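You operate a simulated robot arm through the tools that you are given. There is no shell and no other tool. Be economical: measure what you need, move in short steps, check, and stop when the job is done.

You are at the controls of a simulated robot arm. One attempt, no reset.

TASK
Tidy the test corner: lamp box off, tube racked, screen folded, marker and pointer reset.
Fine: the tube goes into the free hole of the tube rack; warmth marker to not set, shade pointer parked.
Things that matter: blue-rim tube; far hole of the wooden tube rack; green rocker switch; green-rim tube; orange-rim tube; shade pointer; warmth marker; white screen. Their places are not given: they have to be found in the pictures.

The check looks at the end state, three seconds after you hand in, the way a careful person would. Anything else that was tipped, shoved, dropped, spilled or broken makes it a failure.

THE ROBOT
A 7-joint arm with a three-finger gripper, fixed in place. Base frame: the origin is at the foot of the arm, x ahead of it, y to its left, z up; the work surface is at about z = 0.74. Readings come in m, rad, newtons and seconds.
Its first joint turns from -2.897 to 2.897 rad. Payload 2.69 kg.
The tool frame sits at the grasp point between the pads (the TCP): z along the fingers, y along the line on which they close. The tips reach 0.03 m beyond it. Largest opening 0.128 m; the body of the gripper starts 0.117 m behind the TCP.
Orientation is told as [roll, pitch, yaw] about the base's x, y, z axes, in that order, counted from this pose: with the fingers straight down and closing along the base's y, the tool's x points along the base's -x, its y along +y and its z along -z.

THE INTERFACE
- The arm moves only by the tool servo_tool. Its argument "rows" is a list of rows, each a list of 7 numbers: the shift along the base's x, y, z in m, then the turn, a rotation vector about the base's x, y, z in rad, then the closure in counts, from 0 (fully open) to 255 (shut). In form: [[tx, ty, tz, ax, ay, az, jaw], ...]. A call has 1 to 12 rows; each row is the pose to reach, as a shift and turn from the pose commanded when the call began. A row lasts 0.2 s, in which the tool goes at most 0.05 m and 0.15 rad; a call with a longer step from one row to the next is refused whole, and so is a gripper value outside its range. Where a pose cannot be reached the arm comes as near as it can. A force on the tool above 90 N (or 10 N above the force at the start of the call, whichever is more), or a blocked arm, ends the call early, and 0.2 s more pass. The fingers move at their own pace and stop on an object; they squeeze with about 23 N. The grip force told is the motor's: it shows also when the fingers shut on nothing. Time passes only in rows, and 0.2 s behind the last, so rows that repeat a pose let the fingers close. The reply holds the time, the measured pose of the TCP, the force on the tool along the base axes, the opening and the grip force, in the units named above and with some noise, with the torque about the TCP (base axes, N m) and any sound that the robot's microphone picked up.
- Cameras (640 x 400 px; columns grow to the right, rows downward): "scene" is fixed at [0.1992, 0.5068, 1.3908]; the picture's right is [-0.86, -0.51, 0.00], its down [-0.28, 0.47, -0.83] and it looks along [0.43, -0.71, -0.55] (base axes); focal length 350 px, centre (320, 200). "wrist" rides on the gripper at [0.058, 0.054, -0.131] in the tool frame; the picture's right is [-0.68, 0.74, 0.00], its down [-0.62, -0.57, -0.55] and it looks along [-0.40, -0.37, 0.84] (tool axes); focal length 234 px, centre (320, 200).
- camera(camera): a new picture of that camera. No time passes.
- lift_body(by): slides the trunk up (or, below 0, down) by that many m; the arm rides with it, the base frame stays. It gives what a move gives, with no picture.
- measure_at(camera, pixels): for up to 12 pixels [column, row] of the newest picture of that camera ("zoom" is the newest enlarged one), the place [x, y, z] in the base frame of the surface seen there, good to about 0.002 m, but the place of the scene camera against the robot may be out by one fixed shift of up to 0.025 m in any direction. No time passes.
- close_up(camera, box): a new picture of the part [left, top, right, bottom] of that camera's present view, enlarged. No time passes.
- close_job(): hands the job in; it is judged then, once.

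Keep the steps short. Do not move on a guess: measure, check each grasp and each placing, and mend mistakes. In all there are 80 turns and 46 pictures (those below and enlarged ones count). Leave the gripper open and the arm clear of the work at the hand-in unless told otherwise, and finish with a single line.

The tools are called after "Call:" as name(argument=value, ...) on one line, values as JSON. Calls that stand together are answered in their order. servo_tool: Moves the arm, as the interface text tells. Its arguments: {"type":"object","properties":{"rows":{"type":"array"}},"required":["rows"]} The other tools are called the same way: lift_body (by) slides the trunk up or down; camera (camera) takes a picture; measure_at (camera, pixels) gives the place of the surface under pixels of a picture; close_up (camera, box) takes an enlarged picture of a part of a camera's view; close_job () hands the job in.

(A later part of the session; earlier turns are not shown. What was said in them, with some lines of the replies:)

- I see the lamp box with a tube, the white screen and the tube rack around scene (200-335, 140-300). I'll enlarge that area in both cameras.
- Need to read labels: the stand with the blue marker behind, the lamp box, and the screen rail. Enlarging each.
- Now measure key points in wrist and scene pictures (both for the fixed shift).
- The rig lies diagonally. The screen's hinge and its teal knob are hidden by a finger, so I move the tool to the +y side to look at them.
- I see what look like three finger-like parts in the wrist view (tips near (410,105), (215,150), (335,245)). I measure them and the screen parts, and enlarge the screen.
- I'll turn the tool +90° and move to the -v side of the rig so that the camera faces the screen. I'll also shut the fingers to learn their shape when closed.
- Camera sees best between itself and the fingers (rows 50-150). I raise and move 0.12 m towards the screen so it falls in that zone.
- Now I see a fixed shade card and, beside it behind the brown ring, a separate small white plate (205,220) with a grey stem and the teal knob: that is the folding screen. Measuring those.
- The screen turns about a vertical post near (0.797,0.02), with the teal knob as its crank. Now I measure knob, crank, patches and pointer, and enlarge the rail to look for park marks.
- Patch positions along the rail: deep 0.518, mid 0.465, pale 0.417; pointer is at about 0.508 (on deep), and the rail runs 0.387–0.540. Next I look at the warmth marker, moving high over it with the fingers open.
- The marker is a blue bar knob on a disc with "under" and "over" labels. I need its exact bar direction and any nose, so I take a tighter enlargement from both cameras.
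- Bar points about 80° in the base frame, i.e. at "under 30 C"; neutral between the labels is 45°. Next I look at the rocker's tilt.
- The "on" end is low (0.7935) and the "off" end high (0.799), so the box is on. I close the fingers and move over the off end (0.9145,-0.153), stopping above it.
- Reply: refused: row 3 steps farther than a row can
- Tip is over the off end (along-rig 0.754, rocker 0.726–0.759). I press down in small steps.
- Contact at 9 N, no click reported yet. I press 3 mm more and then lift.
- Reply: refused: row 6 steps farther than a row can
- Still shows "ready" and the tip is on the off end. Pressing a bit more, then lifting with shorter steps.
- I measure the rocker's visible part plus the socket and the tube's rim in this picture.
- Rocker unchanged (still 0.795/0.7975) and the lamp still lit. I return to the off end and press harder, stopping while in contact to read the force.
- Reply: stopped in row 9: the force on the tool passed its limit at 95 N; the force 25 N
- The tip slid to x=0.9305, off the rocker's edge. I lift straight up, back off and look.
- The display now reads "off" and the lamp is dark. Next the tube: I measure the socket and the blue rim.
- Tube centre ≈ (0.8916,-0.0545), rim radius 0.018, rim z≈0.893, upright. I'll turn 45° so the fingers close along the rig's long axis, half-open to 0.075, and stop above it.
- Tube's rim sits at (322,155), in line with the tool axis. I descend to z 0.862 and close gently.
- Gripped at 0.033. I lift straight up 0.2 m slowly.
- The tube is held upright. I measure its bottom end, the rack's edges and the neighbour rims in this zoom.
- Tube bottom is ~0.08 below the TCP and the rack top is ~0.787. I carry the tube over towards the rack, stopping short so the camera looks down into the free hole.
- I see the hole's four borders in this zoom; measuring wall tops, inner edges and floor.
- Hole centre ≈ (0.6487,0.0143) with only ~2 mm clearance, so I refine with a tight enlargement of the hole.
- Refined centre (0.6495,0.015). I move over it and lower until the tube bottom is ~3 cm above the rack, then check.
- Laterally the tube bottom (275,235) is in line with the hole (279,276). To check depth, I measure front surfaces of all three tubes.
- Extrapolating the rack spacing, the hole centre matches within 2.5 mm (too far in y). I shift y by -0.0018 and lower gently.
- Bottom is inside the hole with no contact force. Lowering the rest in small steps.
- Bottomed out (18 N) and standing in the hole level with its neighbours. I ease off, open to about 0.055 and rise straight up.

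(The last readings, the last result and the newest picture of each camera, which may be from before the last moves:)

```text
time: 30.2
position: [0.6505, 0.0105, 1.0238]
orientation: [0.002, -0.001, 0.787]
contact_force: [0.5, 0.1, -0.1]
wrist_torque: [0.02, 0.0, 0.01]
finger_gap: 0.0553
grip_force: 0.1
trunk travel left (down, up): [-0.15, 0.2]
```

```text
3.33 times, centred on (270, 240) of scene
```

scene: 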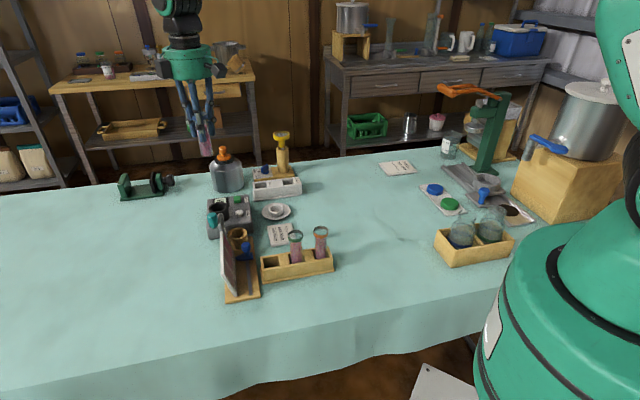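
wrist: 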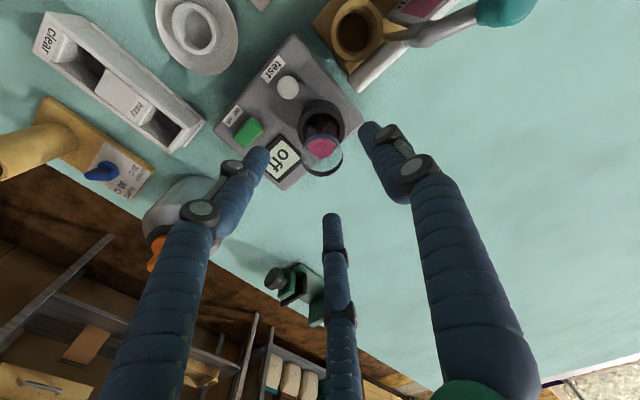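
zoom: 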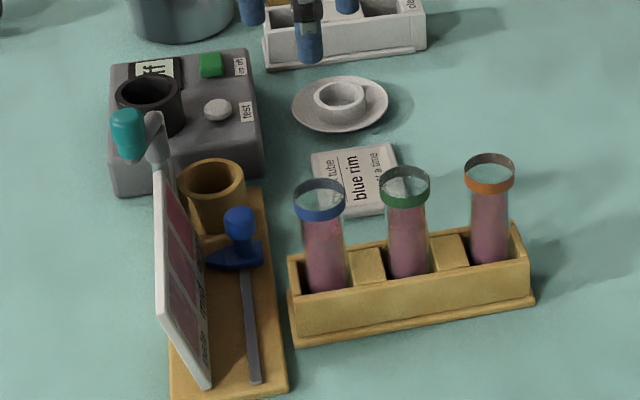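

Blue-rim tube is racked properly, neighbours untouched. Next the pointer: knob at (0.730,0.0129), top z 0.802. Keeping this 45° turn, I go above it with a 0.05 gap and lower to straddle the knob.

Call:
servo_tool(rows=[[0.04, 0.001, 0, 0, 0, 0, 155], [0.0795, 0.0022, 0, 0, 0, 0, 155], [0.0795, 0.0022, -0.045, 0, 0, 0, 155], [0.0795, 0.0022, -0.09, 0, 0, 0, 155], [0.0795, 0.0022, -0.135, 0, 0, 0, 155], [0.0795, 0.0022, -0.165, 0, 0, 0, 155], [0.0795, 0.0022, -0.165, 0, 0, 0, 155]])

Call:
camera(camera="wrist")

```text
time: 31.8
position: [0.7322, 0.0159, 0.8558]
orientation: [0.0, 0.001, 0.785]
contact_force: [0.6, -0.2, 0.0]
wrist_torque: [-0.02, 0.03, -0.01]
finger_gap: 0.0503
grip_force: 0.1
trunk travel left (down, up): [-0.15, 0.2]
```

```text
9 pictures are left
```

wrist: 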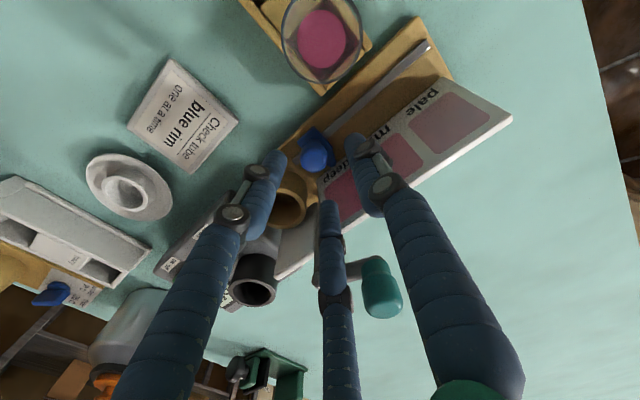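

Knob is at (316,153), on the tool axis. Lower to z 0.803 and close.

Call:
servo_tool(rows=[[-0.001, -0.001, -0.03, 0, 0, 0, 155], [-0.001, -0.001, -0.053, 0, 0, 0, 155], [-0.001, -0.001, -0.053, 0, 0, 0, 155], [-0.001, -0.001, -0.053, 0, 0, 0, 200], [-0.001, -0.001, -0.053, 0, 0, 0, 255], [-0.001, -0.001, -0.053, 0, 0, 0, 255]])

```text
time: 33.2
position: [0.7306, 0.0159, 0.8033]
orientation: [0.001, -0.003, 0.785]
contact_force: [10.8, 10.3, -2.1]
wrist_torque: [0.12, -0.27, 0.16]
finger_gap: 0.0281
grip_force: 23.1
trunk travel left (down, up): [-0.15, 0.2]
```

Gripped (0.028) with a ~15 N side load. I drag a first 2 cm along the rail and check.

Call:
servo_tool(rows=[[0.001, 0.001, 0, 0, 0, 0, 255], [-0.004, 0.006, 0, 0, 0, 0, 255], [-0.009, 0.011, 0, 0, 0, 0, 255], [-0.014, 0.016, 0, 0, 0, 0, 255]])

```text
time: 34.2
position: [0.7162, 0.0304, 0.8033]
orientation: [0.001, 0.0, 0.785]
contact_force: [11.8, 12.1, -6.0]
wrist_torque: [0.28, -0.08, 0.15]
finger_gap: 0.0278
grip_force: 23.5
trunk travel left (down, up): [-0.15, 0.2]
```

It slides; side load stays 17 N. I continue while easing 3 mm towards -v to see whether the load falls.

Call:
servo_tool(rows=[[-0.0015, -0.0015, 0, 0, 0, 0, 255], [-0.009, 0.005, 0, 0, 0, 0, 255], [-0.016, 0.012, 0, 0, 0, 0, 255]])

```text
time: 35.0
position: [0.7043, 0.0411, 0.8037]
orientation: [0.0, -0.001, 0.786]
contact_force: [36.4, 37.3, -17.7]
wrist_torque: [0.28, -0.67, 0.49]
finger_gap: 0.029
grip_force: 22.8
trunk travel left (down, up): [-0.15, 0.2]
```

Load rose, so the relief is towards +v. I shift +4 mm in v and carry on.

Call:
servo_tool(rows=[[0.0015, 0.0015, 0, 0, 0, 0, 255], [0.003, 0.003, 0, 0, 0, 0, 255], [-0.004, 0.01, 0, 0, 0, 0, 255], [-0.011, 0.017, 0, 0, 0, 0, 255]])

```text
time: 36.0
position: [0.6888, 0.058, 0.8035]
orientation: [0.001, -0.001, 0.785]
contact_force: [26.6, 26.4, -17.7]
wrist_torque: [0.27, -0.54, 0.37]
finger_gap: 0.028
grip_force: 23.2
trunk travel left (down, up): [-0.15, 0.2]
```

At rail position 0.446 now (between mid and pale). I relieve by another 3 mm in v and 1 mm down, then go on.

Call:
servo_tool(rows=[[0.0022, 0.0022, -0.001, 0, 0, 0, 255], [-0.004, 0.008, -0.001, 0, 0, 0, 255], [-0.011, 0.015, -0.001, 0, 0, 0, 255]])

```text
time: 36.8
position: [0.6749, 0.0721, 0.8042]
orientation: [0.004, 0.002, 0.785]
contact_force: [-10.3, -10.0, 25.9]
wrist_torque: [-0.48, 0.09, -0.13]
finger_gap: 0.0278
grip_force: 22.8
trunk travel left (down, up): [-0.15, 0.2]
```

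Now at 0.426, near pale. I continue to the end of the rail in small steps, watching the force.

Call:
servo_tool(rows=[[-0.0008, -0.0008, 0.001, 0, 0, 0, 255], [-0.006, 0.0045, 0.001, 0, 0, 0, 255], [-0.011, 0.0095, 0.001, 0, 0, 0, 255], [-0.015, 0.0135, 0.001, 0, 0, 0, 255]])

```text
time: 37.8
position: [0.6619, 0.0851, 0.8024]
orientation: [0.004, 0.003, 0.784]
contact_force: [-7.1, -6.6, -14.2]
wrist_torque: [-0.39, -0.14, -0.08]
finger_gap: 0.0279
grip_force: 23.1
trunk travel left (down, up): [-0.15, 0.2]
```

0.408 and no end stop yet. Further.

Call:
servo_tool(rows=[[-0.003, 0.003, 0, 0, 0, 0, 255], [-0.006, 0.006, 0, 0, 0, 0, 255], [-0.009, 0.009, 0, 0, 0, 0, 255], [-0.012, 0.012, 0, 0, 0, 0, 255]])

```text
time: 38.8
position: [0.6529, 0.099, 0.8064]
orientation: [0.0, -0.005, 0.785]
contact_force: [-0.7, -0.8, -1.2]
wrist_torque: [0.04, -0.02, -0.01]
finger_gap: 0.0024
grip_force: 22.4
trunk travel left (down, up): [-0.15, 0.2]
```

The fingers slipped off (gap 0.002): the pointer probably reached its stop. I rise and look.

Call:
servo_tool(rows=[[0, 0, 0.03, 0, 0, 0, 255], [0, 0, 0.07, 0, 0, 0, 255], [0, 0, 0.11, 0, 0, 0, 255], [0.03, 0.0, 0.15, 0, 0, 0, 255], [0.065, 0.0, 0.18, 0, 0, 0, 255], [0.1, 0.0, 0.2, 0, 0, 0, 255]])

Call:
camera(camera="wrist")

```text
time: 40.2
position: [0.7501, 0.1026, 1.0037]
orientation: [0.003, 0.0, 0.787]
contact_force: [-0.8, 0.9, -0.6]
wrist_torque: [0.0, -0.08, -0.01]
finger_gap: 0.0023
grip_force: 23.1
trunk travel left (down, up): [-0.15, 0.2]
```

```text
8 pictures are left
```

wrist: 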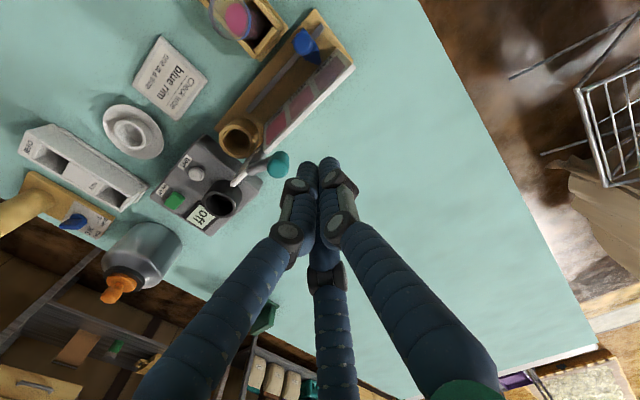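

The pointer now stands at the near end of the rail, past "pale" (306,42). I measure pointer, teal knob, crank and screen.

Call:
measure_at(camera="wrist", pixels=[[305, 42], [279, 163], [272, 155], [286, 170], [262, 162], [250, 168], [238, 181], [297, 90], [320, 85], [244, 120], [247, 178], [262, 170]])

Call:
close_up(camera="wrist", box=[210, 10, 360, 200])

```text
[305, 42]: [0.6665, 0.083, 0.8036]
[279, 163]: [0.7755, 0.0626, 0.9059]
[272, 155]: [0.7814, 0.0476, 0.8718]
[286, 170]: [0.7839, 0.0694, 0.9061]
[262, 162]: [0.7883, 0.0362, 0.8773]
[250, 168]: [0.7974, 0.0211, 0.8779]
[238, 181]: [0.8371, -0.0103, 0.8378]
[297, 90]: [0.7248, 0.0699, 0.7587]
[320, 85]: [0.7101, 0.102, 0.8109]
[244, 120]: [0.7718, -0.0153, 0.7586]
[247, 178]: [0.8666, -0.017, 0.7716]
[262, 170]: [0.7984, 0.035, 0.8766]
```

```text
2.11 times, centred on (285, 105) of wrist
```

zoom: 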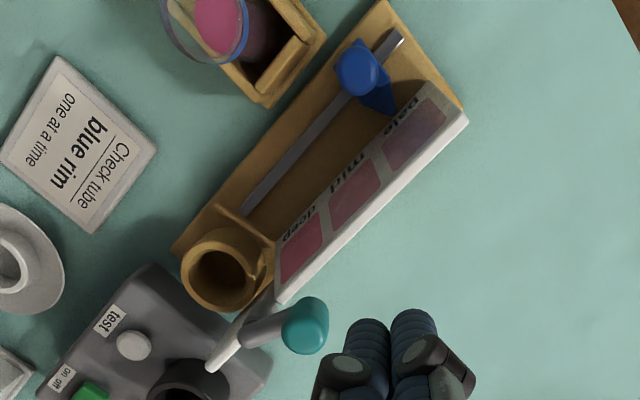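

The pointer is at 0.4126, still beside "pale" (0.417), short of the rail end at 0.387. I must learn if that is a stop: I come down behind the knob with closed fingers at 0.438 and push gently.

Call:
servo_tool(rows=[[-0.033, -0.018, 0, 0, 0, 0, 255], [-0.066, -0.036, 0, 0, 0, 0, 255], [-0.066, -0.036, -0.045, 0, 0, 0, 255], [-0.066, -0.036, -0.09, 0, 0, 0, 255], [-0.066, -0.036, -0.135, 0, 0, 0, 255], [-0.066, -0.036, -0.18, 0, 0, 0, 255], [-0.066, -0.036, -0.197, 0, 0, 0, 255], [-0.066, -0.036, -0.202, 0, 0, 0, 255], [-0.066, -0.036, -0.202, 0, 0, 0, 255]])

```text
time: 41.8
position: [0.6921, 0.0622, 0.8289]
orientation: [-0.011, -0.016, 0.786]
contact_force: [-9.1, -7.8, 44.1]
wrist_torque: [0.1, 0.64, 0.2]
finger_gap: 0.0018
grip_force: 23.4
trunk travel left (down, up): [-0.15, 0.2]
stopped in row 7: the force on the tool passed its limit at 128 N (the readings are from after the stop); the commanded pose is now the measured one
```

I landed on the knob's edge (knob radius is nearer 0.014), and the tool was stopped. I lift, shift 1 cm further behind, straighten the tool, and descend slowly.

Call:
servo_tool(rows=[[0, 0, 0.02, 0.011, 0.016, 0, 255], [0.004, -0.005, 0.025, 0.011, 0.016, 0, 255], [0.004, -0.005, 0.01, 0.011, 0.016, 0, 255], [0.004, -0.005, 0, 0.011, 0.016, 0, 255], [0.004, -0.005, -0.008, 0.011, 0.016, 0, 255], [0.004, -0.005, -0.016, 0.011, 0.016, 0, 255], [0.004, -0.005, -0.024, 0.011, 0.016, 0, 255]])

Call:
close_up(camera="scene", box=[190, 190, 310, 310])

```text
time: 43.4
position: [0.6917, 0.0582, 0.7973]
orientation: [0.013, -0.008, 0.787]
contact_force: [-0.1, 0.7, -0.1]
wrist_torque: [-0.01, 0.01, 0.01]
finger_gap: 0.0023
grip_force: 23.1
trunk travel left (down, up): [-0.15, 0.2]
```

```text
3.33 times, centred on (250, 250) of scene
```

zoom: 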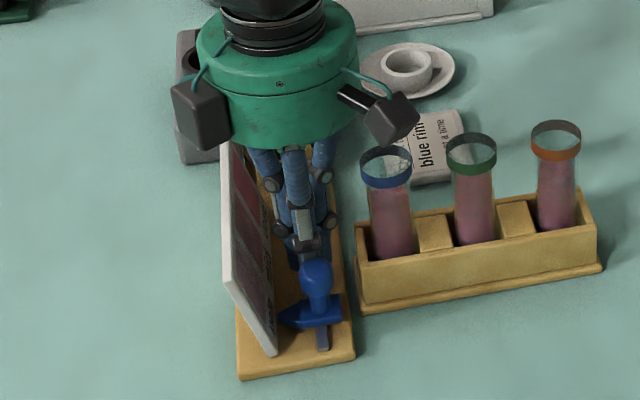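

The tip is behind the knob; some rail (about 1 cm) still shows beyond the pointer. I push along -u in 4 mm steps.

Call:
servo_tool(rows=[[-0.0035, 0.0035, 0, 0, 0, 0, 255], [-0.007, 0.007, 0, 0, 0, 0, 255], [-0.0095, 0.0095, 0, 0, 0, 0, 255], [-0.012, 0.012, 0, 0, 0, 0, 255], [-0.0145, 0.0145, 0, 0, 0, 0, 255], [-0.017, 0.017, 0, 0, 0, 0, 255]])

```text
time: 44.8
position: [0.6877, 0.0752, 0.8021]
orientation: [0.005, -0.019, 0.783]
contact_force: [73.1, -36.8, -0.3]
wrist_torque: [0.0, 0.01, -0.09]
finger_gap: 0.0016
grip_force: 22.8
trunk travel left (down, up): [-0.15, 0.2]
```

A firm stop: 82 N with the knob still at ~0.411, which is the pale mark itself. So this end isn't a separate parking place; I'll check the other end. I back off, lift, and regrip the knob at (0.6665,0.083).

Call:
servo_tool(rows=[[0.0085, -0.0085, 0, -0.011, 0.008, 0, 255], [0.0085, -0.0085, 0.04, -0.011, 0.008, 0, 255], [0.0085, -0.0085, 0.075, -0.011, 0.008, 0, 145], [-0.008, 0.008, 0.075, -0.011, 0.008, 0, 145], [-0.008, 0.008, 0.075, -0.011, 0.008, 0, 145]])

Call:
close_up(camera="wrist", box=[260, 60, 440, 220])

```text
time: 46.0
position: [0.6702, 0.0864, 0.8717]
orientation: [0.013, 0.009, 0.784]
contact_force: [0.3, 0.6, 1.4]
wrist_torque: [-0.02, -0.03, 0.02]
finger_gap: 0.0552
grip_force: 0.1
trunk travel left (down, up): [-0.15, 0.2]
```

```text
2.50 times, centred on (350, 140) of wrist
```

zoom: 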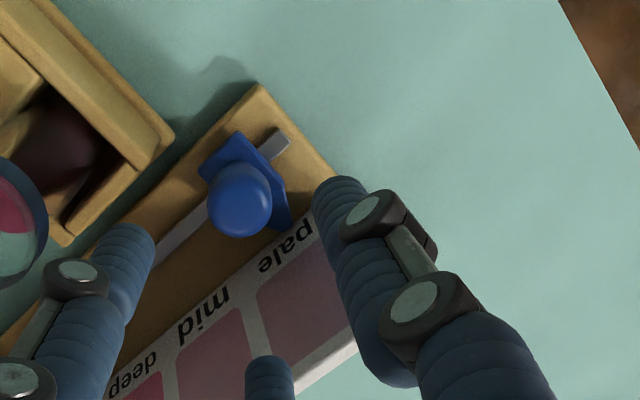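

From above the nose is ~5 mm past the centre of "pale" at this stop. To decide about parking I need the far limit too: I lower, grip the knob and slide it back toward the ring end, reading the stop.

Call:
servo_tool(rows=[[-0.002, -0.0025, -0.03, -0.012, -0.008, 0, 145], [-0.002, -0.0025, -0.06, -0.012, -0.008, 0, 145], [-0.002, -0.0025, -0.069, -0.012, -0.008, 0, 145], [-0.002, -0.0025, -0.069, -0.012, -0.008, 0, 200], [-0.002, -0.0025, -0.069, -0.012, -0.008, 0, 255], [-0.002, -0.0025, -0.069, -0.012, -0.008, 0, 255]])

```text
time: 46.9
position: [0.6685, 0.0807, 0.814]
orientation: [-0.006, 0.006, 0.781]
contact_force: [-27.7, -24.8, 58.2]
wrist_torque: [-2.76, 1.58, -0.45]
finger_gap: 0.0484
grip_force: 15.5
trunk travel left (down, up): [-0.15, 0.2]
stopped in row 4: the force on the tool passed its limit at 101 N (the readings are from after the stop); the commanded pose is now the measured one
```

The torque says the contact was at about (0.655,0.046), on the rack's end wall: there really are three fingers spread at 120°. I lift and check rack and pointer with a scene close-up.

Call:
servo_tool(rows=[[0, 0, 0.03, 0.006, -0.006, 0, 145], [0, 0, 0.07, 0.006, -0.006, 0, 145], [-0.016, 0.016, 0.09, 0.006, -0.006, 0, 255], [-0.032, 0.032, 0.09, 0.006, -0.006, 0, 255], [-0.032, 0.032, 0.09, 0.006, -0.006, 0, 255]])

Call:
close_up(camera="scene", box=[190, 190, 340, 310])

```text
time: 48.1
position: [0.6398, 0.1146, 0.8975]
orientation: [-0.006, -0.001, 0.783]
contact_force: [-0.3, 0.2, 0.4]
wrist_torque: [-0.02, 0.0, 0.01]
finger_gap: 0.0022
grip_force: 22.4
trunk travel left (down, up): [-0.15, 0.2]
```

```text
3.33 times, centred on (265, 250) of scene
```

zoom: 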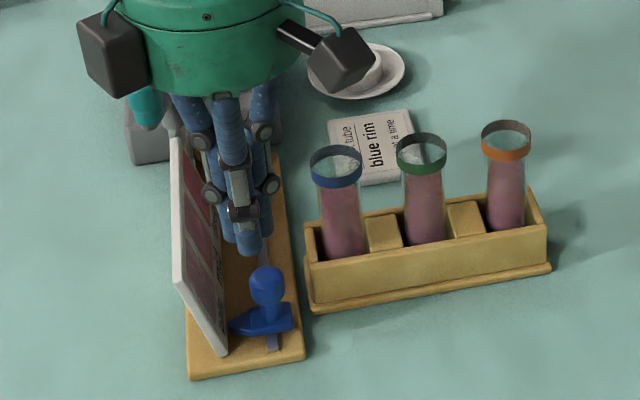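

Rack and tubes have not moved, and the pointer stands at the card's near end. I now descend on the -u side of the knob (closed fingers, two-finger groove facing it).

Call:
servo_tool(rows=[[-0.003, 0.001, -0.03, 0, 0, 0, 255], [-0.003, 0.001, -0.06, 0, 0, 0, 255], [-0.003, 0.001, -0.08, 0, 0, 0, 255], [-0.003, 0.001, -0.094, 0, 0, 0, 255], [0.004, -0.006, -0.094, 0, 0, 0, 255], [0.011, -0.013, -0.094, 0, 0, 0, 255], [0.018, -0.02, -0.094, 0, 0, 0, 255], [0.025, -0.027, -0.094, 0, 0, 0, 255]])

```text
time: 49.9
position: [0.665, 0.0877, 0.8056]
orientation: [-0.006, 0.001, 0.784]
contact_force: [0.4, -0.2, 0.6]
wrist_torque: [0.0, -0.03, 0.0]
finger_gap: 0.0019
grip_force: 23.2
trunk travel left (down, up): [-0.15, 0.2]
```

Moving freely with no force. Continue pushing toward the ring end.

Call:
servo_tool(rows=[[0.007, -0.007, 0, 0, 0, 0, 255], [0.014, -0.014, 0, 0, 0, 0, 255], [0.021, -0.021, 0, 0, 0, 0, 255], [0.028, -0.028, 0, 0, 0, 0, 255], [0.035, -0.035, 0, 0, 0, 0, 255], [0.042, -0.042, 0, 0, 0, 0, 255], [0.048, -0.048, 0, 0, 0, 0, 255], [0.052, -0.052, 0, 0, 0, 0, 255], [0.055, -0.055, 0, 0, 0, 0, 255]])

```text
time: 51.9
position: [0.7206, 0.0315, 0.8067]
orientation: [-0.005, 0.0, 0.784]
contact_force: [-0.9, 0.4, -0.4]
wrist_torque: [0.0, -0.03, -0.01]
finger_gap: 0.0023
grip_force: 22.8
trunk travel left (down, up): [-0.15, 0.2]
```

No stop yet at tool 0.487 (knob about 0.51). Small further steps.

Call:
servo_tool(rows=[[0.002, -0.002, 0, 0, 0, 0, 255], [0.004, -0.004, 0, 0, 0, 0, 255], [0.006, -0.006, 0, 0, 0, 0, 255], [0.008, -0.008, 0, 0, 0, 0, 255], [0.01, -0.01, 0, 0, 0, 0, 255], [0.012, -0.012, 0, 0, 0, 0, 255]])

Call:
camera(camera="wrist")

```text
time: 53.3
position: [0.7306, 0.0206, 0.8055]
orientation: [-0.005, 0.0, 0.785]
contact_force: [0.2, -0.2, -0.1]
wrist_torque: [0.02, 0.02, 0.01]
finger_gap: 0.0022
grip_force: 23.1
trunk travel left (down, up): [-0.15, 0.2]
```

```text
3 pictures are left
```

wrist: 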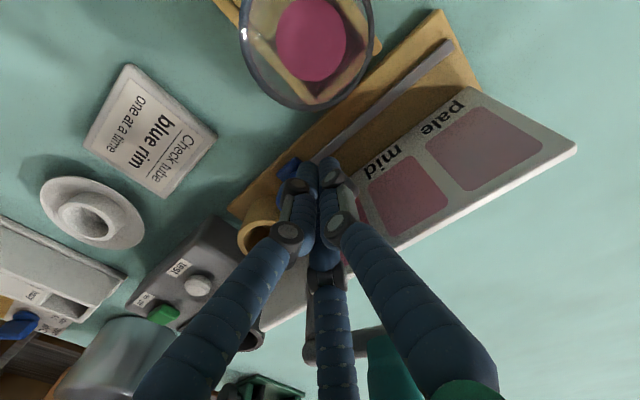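

The pointer is ahead of the fingers at (288,168). Measuring is free of pictures, so I measure it and its surroundings.

Call:
measure_at(camera="wrist", pixels=[[288, 165], [293, 160], [284, 172], [287, 178], [278, 168], [258, 222], [270, 232], [245, 235], [248, 205], [318, 158], [262, 190], [272, 180]])

```text
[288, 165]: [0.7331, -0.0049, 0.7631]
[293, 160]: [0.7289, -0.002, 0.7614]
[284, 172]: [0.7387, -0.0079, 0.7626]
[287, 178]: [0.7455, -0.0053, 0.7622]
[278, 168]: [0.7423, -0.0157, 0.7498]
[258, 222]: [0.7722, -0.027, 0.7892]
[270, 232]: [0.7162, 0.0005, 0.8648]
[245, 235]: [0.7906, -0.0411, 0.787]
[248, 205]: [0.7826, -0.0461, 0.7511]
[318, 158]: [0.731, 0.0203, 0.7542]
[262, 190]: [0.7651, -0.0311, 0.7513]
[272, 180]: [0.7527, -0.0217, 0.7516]
```

Collar now spans about 0.516–0.531, already past the initial spot without a stop. I keep pushing gently to find the limit.

Call:
servo_tool(rows=[[0.002, -0.002, 0, 0, 0, 0, 255], [0.004, -0.004, 0, 0, 0, 0, 255], [0.006, -0.006, 0, 0, 0, 0, 255], [0.008, -0.008, 0, 0, 0, 0, 255], [0.01, -0.01, 0, 0, 0, 0, 255]])

```text
time: 54.5
position: [0.7385, 0.011, 0.8059]
orientation: [-0.001, 0.003, 0.785]
contact_force: [-20.5, 29.5, 3.4]
wrist_torque: [0.23, 0.27, -0.1]
finger_gap: 0.0022
grip_force: 23.2
trunk travel left (down, up): [-0.15, 0.2]
```

A firm stop (35 N) with the knob at ~0.533: that is ~2 cm beyond "deep", whereas the other stop was only 5 mm beyond "pale". So the parking place is this ring end, and the pointer is there now. I back off, lift, and go to the outer side of the teal screen knob (0.775,0.063).

Call:
servo_tool(rows=[[-0.007, 0.007, 0, 0, 0, 0, 255], [-0.007, 0.007, 0.04, 0, 0, 0, 255], [-0.007, 0.007, 0.08, 0, 0, 0, 255], [-0.007, 0.007, 0.12, 0, 0, 0, 255], [-0.007, 0.007, 0.165, 0, 0, 0, 255], [0.02, 0.03, 0.17, 0, 0, 0, 255], [0.047, 0.052, 0.17, 0, 0, 0, 255], [0.0714, 0.0734, 0.17, 0, 0, 0, 255], [0.0714, 0.0734, 0.14, 0, 0, 0, 255], [0.0714, 0.0734, 0.11, 0, 0, 0, 255], [0.0714, 0.0734, 0.11, 0, 0, 0, 255]])

```text
time: 56.9
position: [0.8147, 0.0824, 0.9151]
orientation: [-0.005, -0.002, 0.783]
contact_force: [0.3, 1.1, 0.3]
wrist_torque: [0.02, 0.04, 0.0]
finger_gap: 0.0022
grip_force: 22.6
trunk travel left (down, up): [-0.15, 0.2]
```

In place beside the knob. I push it round the post along an arc in small steps.

Call:
servo_tool(rows=[[-0.005, -0.009, 0, 0, 0, 0, 255], [-0.0085, -0.0165, 0, 0, 0, 0, 255], [-0.0166, -0.016, 0, 0, 0, 0, 255], [-0.0248, -0.017, 0, 0, 0, 0, 255], [-0.0326, -0.0194, 0, 0, 0, 0, 255], [-0.0399, -0.0231, 0, 0, 0, 0, 255]])

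```text
time: 58.3
position: [0.7727, 0.0598, 0.9167]
orientation: [-0.005, 0.001, 0.784]
contact_force: [0.4, 0.2, -0.2]
wrist_torque: [0.0, 0.04, 0.0]
finger_gap: 0.0023
grip_force: 23.2
trunk travel left (down, up): [-0.15, 0.2]
```

No resistance: the knob is moving ahead of the tool. Continuing the arc.

Call:
servo_tool(rows=[[-0.0065, -0.005, 0, 0, 0, 0, 255], [-0.0121, -0.011, 0, 0, 0, 0, 255], [-0.0166, -0.0178, 0, 0, 0, 0, 255], [-0.0198, -0.0254, 0, 0, 0, 0, 255], [-0.0216, -0.0334, 0, 0, 0, 0, 255], [-0.0221, -0.0415, 0, 0, 0, 0, 255]])

```text
time: 59.7
position: [0.7508, 0.0227, 0.9162]
orientation: [-0.004, 0.004, 0.785]
contact_force: [-6.1, 29.4, -0.6]
wrist_torque: [0.56, 0.13, 0.3]
finger_gap: 0.0022
grip_force: 23.0
trunk travel left (down, up): [-0.15, 0.2]
```

The crank hit its stop at about 95° of turn (30 N). I back off, lift, move toward the marker, and take one scene close-up to verify screen, pointer and marker together.

Call:
servo_tool(rows=[[0, 0.012, 0, 0, 0, 0, 255], [0, 0.012, 0.045, 0, 0, 0, 255], [0, 0.012, 0.09, 0, 0, 0, 255], [0, 0.012, 0.135, 0, 0, 0, 255], [0.017, -0.028, 0.135, 0, 0, 0, 255], [0.034, -0.068, 0.135, 0, 0, 0, 255], [0.051, -0.108, 0.135, 0, 0, 0, 255], [0.068, -0.148, 0.135, 0, 0, 0, 255], [0.085, -0.188, 0.135, 0, 0, 0, 255], [0.102, -0.228, 0.135, 0, 0, 0, 255], [0.115, -0.265, 0.135, 0, 0, 0, 255]])

Call:
close_up(camera="scene", box=[195, 145, 345, 300])

```text
time: 62.1
position: [0.8661, -0.2461, 1.0504]
orientation: [-0.003, -0.001, 0.785]
contact_force: [0.4, -0.2, 0.2]
wrist_torque: [-0.02, -0.04, -0.02]
finger_gap: 0.0021
grip_force: 23.3
trunk travel left (down, up): [-0.15, 0.2]
```

```text
2.58 times, centred on (270, 222) of scene
```

zoom: 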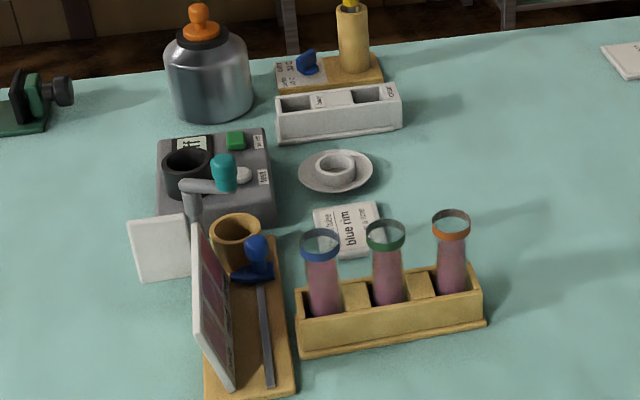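

The screen has swung out of the ring's background, perpendicular to the card. I measure panel, knob, pointer and marker here.

Call:
measure_at(camera="zoom", pixels=[[132, 222], [180, 218], [140, 275], [185, 272], [224, 160], [223, 185], [195, 190], [257, 240], [300, 68], [313, 60], [306, 62], [318, 70]])

```text
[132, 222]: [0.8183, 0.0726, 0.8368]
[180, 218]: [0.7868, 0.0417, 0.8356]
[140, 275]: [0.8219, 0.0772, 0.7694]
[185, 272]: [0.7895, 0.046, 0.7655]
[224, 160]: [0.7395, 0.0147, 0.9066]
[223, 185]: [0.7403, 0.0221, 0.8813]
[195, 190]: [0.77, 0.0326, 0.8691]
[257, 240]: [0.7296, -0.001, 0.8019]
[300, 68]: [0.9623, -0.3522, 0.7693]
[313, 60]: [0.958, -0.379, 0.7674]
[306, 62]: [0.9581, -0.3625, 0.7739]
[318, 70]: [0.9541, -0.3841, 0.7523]
```

Screen panel now points 45° (turned ~90° to its stop) and the pointer is at 0.536: both good. Before the marker I measure the white box, bottle and thermometer stand for clearance (measuring costs no picture).

Call:
measure_at(camera="zoom", pixels=[[278, 97], [312, 92], [398, 86], [340, 88], [280, 110], [398, 98], [248, 75], [240, 100], [341, 40], [355, 3], [278, 85], [322, 74]])

```text
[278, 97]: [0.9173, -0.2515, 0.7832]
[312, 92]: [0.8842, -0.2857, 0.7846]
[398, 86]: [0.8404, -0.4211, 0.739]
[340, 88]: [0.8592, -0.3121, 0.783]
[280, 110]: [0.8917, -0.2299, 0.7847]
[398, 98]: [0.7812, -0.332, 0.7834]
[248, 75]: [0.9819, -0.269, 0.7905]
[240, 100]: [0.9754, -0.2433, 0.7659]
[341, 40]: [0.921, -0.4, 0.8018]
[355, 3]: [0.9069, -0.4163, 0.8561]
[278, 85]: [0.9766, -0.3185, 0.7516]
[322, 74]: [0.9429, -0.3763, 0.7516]
```

Clearances are fine (box edge at 0.847 along-rig, tip will be at ≥0.91). I tilt the tool 0.4 rad outward and move to a staging point just short of the marker.

Call:
servo_tool(rows=[[0.016, -0.024, -0.02, -0.0943, -0.0943, 0, 255], [0.033, -0.047, -0.04, -0.1886, -0.1886, 0, 255], [0.05, -0.07, -0.07, -0.283, -0.283, 0, 255], [0.0656, -0.0946, -0.1, -0.283, -0.283, 0, 255], [0.0656, -0.0946, -0.14, -0.283, -0.283, 0, 255], [0.0656, -0.0946, -0.18, -0.283, -0.283, 0, 255]])

```text
time: 63.5
position: [0.9307, -0.341, 0.8702]
orientation: [-0.408, -0.001, 0.786]
contact_force: [0.3, 0.6, 0.6]
wrist_torque: [0.02, 0.05, -0.02]
finger_gap: 0.002
grip_force: 23.0
trunk travel left (down, up): [-0.15, 0.2]
```

Tilted pose reached. I lower to tip height 0.765 and advance slowly to just before the bar.

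Call:
servo_tool(rows=[[0, 0, -0.03, 0, 0, 0, 255], [0, 0, -0.06, 0, 0, 0, 255], [0, 0, -0.077, 0, 0, 0, 255], [0.007, -0.001, -0.077, 0, 0, 0, 255], [0.014, -0.002, -0.077, 0, 0, 0, 255], [0.02, -0.003, -0.077, 0, 0, 0, 255]])

```text
time: 64.9
position: [0.9511, -0.3432, 0.7932]
orientation: [-0.405, -0.001, 0.785]
contact_force: [0.3, -0.2, 0.2]
wrist_torque: [0.0, 0.01, -0.01]
finger_gap: 0.0022
grip_force: 23.2
trunk travel left (down, up): [-0.15, 0.2]
```

Tip at (0.959,-0.352,0.766), no contact yet. I push the bar's near end outward to a slightly conservative end point, then back off and up for a look.

Call:
servo_tool(rows=[[0.004, 0, 0, 0, 0, 0, 255], [0.0075, -0.0005, 0, 0, 0, 0, 255], [0.0105, 0.0005, 0, 0, 0, 0, 255], [0.0135, 0.002, 0, 0, 0, 0, 255], [0.0165, 0.004, 0, 0, 0, 0, 255], [0.0165, 0.004, 0, 0, 0, 0, 255]])

```text
time: 66.3
position: [0.9674, -0.3397, 0.7948]
orientation: [-0.403, 0.002, 0.784]
contact_force: [-0.6, 0.8, 0.2]
wrist_torque: [0.0, -0.02, -0.02]
finger_gap: 0.0024
grip_force: 22.8
trunk travel left (down, up): [-0.15, 0.2]
```

Call:
servo_tool(rows=[[-0.015, 0.002, 0.005, 0, 0, 0, 255], [-0.03, 0.004, 0.03, 0, 0, 0, 255], [-0.03, 0.004, 0.075, 0, 0, 0, 255], [-0.03, 0.004, 0.12, 0, 0, 0, 255], [-0.03, 0.004, 0.165, 0, 0, 0, 255], [-0.03, 0.004, 0.21, 0, 0, 0, 255]])

Call:
close_up(camera="scene", box=[248, 150, 308, 190])

```text
time: 67.7
position: [0.9351, -0.337, 1.0035]
orientation: [-0.402, 0.001, 0.784]
contact_force: [-0.7, -0.7, -0.4]
wrist_torque: [-0.02, -0.03, 0.01]
finger_gap: 0.0021
grip_force: 23.0
trunk travel left (down, up): [-0.15, 0.2]
```

```text
10.00 times, centred on (278, 170) of scene
```

zoom: 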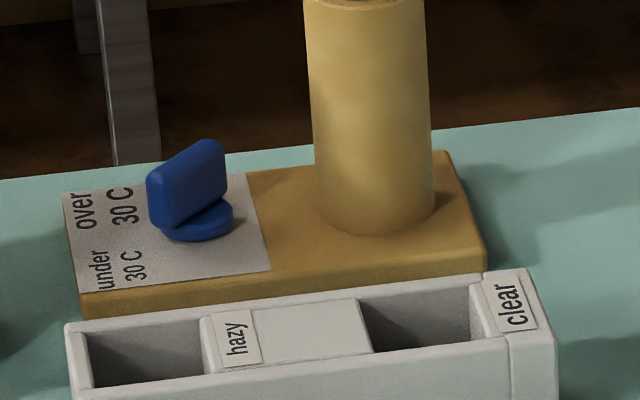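

The bar looks little changed. I measure its face and the label paper to compute the angle.

Call:
measure_at(camera="zoom", pixels=[[158, 200], [190, 190], [215, 178], [175, 210], [205, 200], [153, 190], [222, 165], [200, 238], [168, 232], [232, 215], [250, 230], [190, 262]])

```text
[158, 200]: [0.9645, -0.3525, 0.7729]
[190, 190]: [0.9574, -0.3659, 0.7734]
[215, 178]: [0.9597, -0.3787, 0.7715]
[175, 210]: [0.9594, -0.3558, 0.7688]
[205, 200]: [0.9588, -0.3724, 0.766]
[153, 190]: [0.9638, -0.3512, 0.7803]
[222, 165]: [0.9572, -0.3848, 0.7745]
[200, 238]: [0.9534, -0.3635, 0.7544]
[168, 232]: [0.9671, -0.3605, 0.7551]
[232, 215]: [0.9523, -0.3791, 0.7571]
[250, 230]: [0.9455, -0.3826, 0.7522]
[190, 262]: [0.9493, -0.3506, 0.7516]
```

Bar still near 86°: the tip passed just beyond its end. Refined centre is (0.984,-0.377), half-length ~0.018. I go down again, this time with the tip at y=-0.363.

Call:
servo_tool(rows=[[0.0066, -0.0177, -0.04, 0, 0, 0, 255], [0.0066, -0.0177, -0.085, 0, 0, 0, 255], [0.0066, -0.0177, -0.13, 0, 0, 0, 255], [0.0066, -0.0177, -0.17, 0, 0, 0, 255], [0.0066, -0.0177, -0.2, 0, 0, 0, 255], [0.0066, -0.0177, -0.214, 0, 0, 0, 255], [0.0066, -0.0177, -0.214, 0, 0, 0, 255]])

```text
time: 69.3
position: [0.9438, -0.3509, 0.7917]
orientation: [-0.404, -0.001, 0.784]
contact_force: [-0.7, 0.1, -0.3]
wrist_torque: [0.02, -0.02, 0.01]
finger_gap: 0.0025
grip_force: 23.3
trunk travel left (down, up): [-0.15, 0.2]
```

Averaging the noise, the tip is at about (0.952,-0.362,0.7625). Now the push along a short arc.

Call:
servo_tool(rows=[[0.005, -0.001, 0, 0, 0, 0, 255], [0.01, -0.0013, 0, 0, 0, 0, 255], [0.014, -0.001, 0, 0, 0, 0, 255], [0.018, -0.0003, 0, 0, 0, 0, 255], [0.023, 0.0012, 0, 0, 0, 0, 255], [0.028, 0.0027, 0, 0, 0, 0, 255], [0.0317, 0.0042, 0, 0, 0, 0, 255], [0.0317, 0.0042, 0, 0, 0, 0, 255]])

```text
time: 71.1
position: [0.9755, -0.3489, 0.7903]
orientation: [-0.405, -0.002, 0.786]
contact_force: [-0.4, 0.2, -0.7]
wrist_torque: [0.01, 0.0, 0.01]
finger_gap: 0.0021
grip_force: 22.8
trunk travel left (down, up): [-0.15, 0.2]
```

No resistance seen, as expected for a free knob. I back off along the bar's normal, rise, and use the last picture on the marker.

Call:
servo_tool(rows=[[-0.012, 0.008, 0, 0, 0, 0, 255], [-0.028, 0.018, 0.02, 0, 0, 0, 255], [-0.035, 0.02, 0.06, 0, 0, 0, 255], [-0.035, 0.02, 0.105, 0, 0, 0, 255], [-0.035, 0.02, 0.15, 0, 0, 0, 255], [-0.035, 0.02, 0.195, 0, 0, 0, 255], [-0.035, 0.02, 0.225, 0, 0, 0, 255]])

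Call:
close_up(camera="scene", box=[248, 150, 308, 190])

```text
time: 72.7
position: [0.9414, -0.3297, 1.0145]
orientation: [-0.404, -0.002, 0.784]
contact_force: [0.0, 0.3, -0.3]
wrist_torque: [0.0, -0.05, 0.0]
finger_gap: 0.0022
grip_force: 22.8
trunk travel left (down, up): [-0.15, 0.2]
```

```text
10.00 times, centred on (278, 170) of scene
```

zoom: 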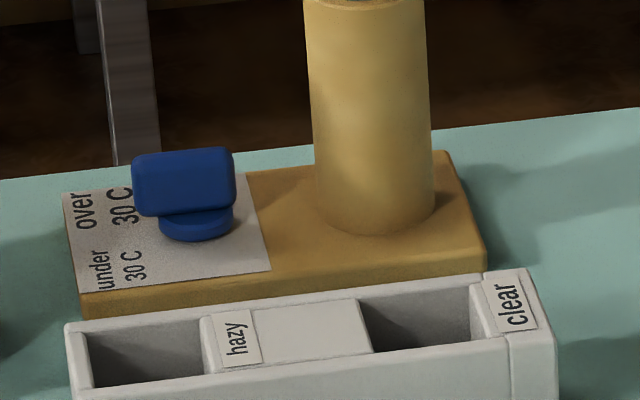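

It turned: the bar now runs along the board, between the two labels. I measure its face to get the angle.

Call:
measure_at(camera="zoom", pixels=[[142, 180], [142, 200], [165, 185], [185, 182], [205, 185], [228, 172], [228, 195], [185, 200], [75, 290], [270, 268], [62, 195], [245, 172]])

```text
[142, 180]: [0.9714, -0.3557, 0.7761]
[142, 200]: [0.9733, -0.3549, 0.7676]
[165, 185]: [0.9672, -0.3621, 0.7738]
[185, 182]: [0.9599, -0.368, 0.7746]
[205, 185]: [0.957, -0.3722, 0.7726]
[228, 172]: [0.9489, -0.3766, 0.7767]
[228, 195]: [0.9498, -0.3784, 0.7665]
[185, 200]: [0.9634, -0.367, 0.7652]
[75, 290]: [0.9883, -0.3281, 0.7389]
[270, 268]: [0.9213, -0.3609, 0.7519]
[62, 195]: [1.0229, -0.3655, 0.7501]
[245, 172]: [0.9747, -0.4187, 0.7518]
```

Bar at 44° versus the paper's 46–48°: midway between "under" and "over", i.e. not set. All jobs done; I retreat up and back, straighten the tool and open the gripper.

Call:
servo_tool(rows=[[-0.02, 0.01, 0.03, 0.0, 0.0, 0, 255], [-0.055, 0.03, 0.055, 0.0943, 0.0943, 0, 255], [-0.095, 0.05, 0.07, 0.1886, 0.1886, 0, 255], [-0.135, 0.07, 0.08, 0.283, 0.283, 0, 255], [-0.175, 0.09, 0.085, 0.283, 0.283, 0, 200], [-0.215, 0.11, 0.085, 0.283, 0.283, 0, 100], [-0.25, 0.13, 0.085, 0.283, 0.283, 0, 0], [-0.25, 0.13, 0.085, 0.283, 0.283, 0, 0], [-0.25, 0.13, 0.085, 0.283, 0.283, 0, 0]])

```text
time: 74.7
position: [0.6885, -0.2009, 1.102]
orientation: [-0.003, 0.0, 0.784]
contact_force: [-0.2, -0.1, -0.3]
wrist_torque: [-0.02, 0.01, 0.01]
finger_gap: 0.128
grip_force: 0.0
trunk travel left (down, up): [-0.15, 0.2]
```

The gripper is open and the arm is high and clear of the work, so I hand in.

Call:
close_job()

```text
The job is handed in.
```

Handed in: lamp box off, blue-rim tube in the free rack hole, screen folded about 90° to its stop; pointer parked at the ring-end stop and marker midway between its labels are my reading, as neither position is labelled.
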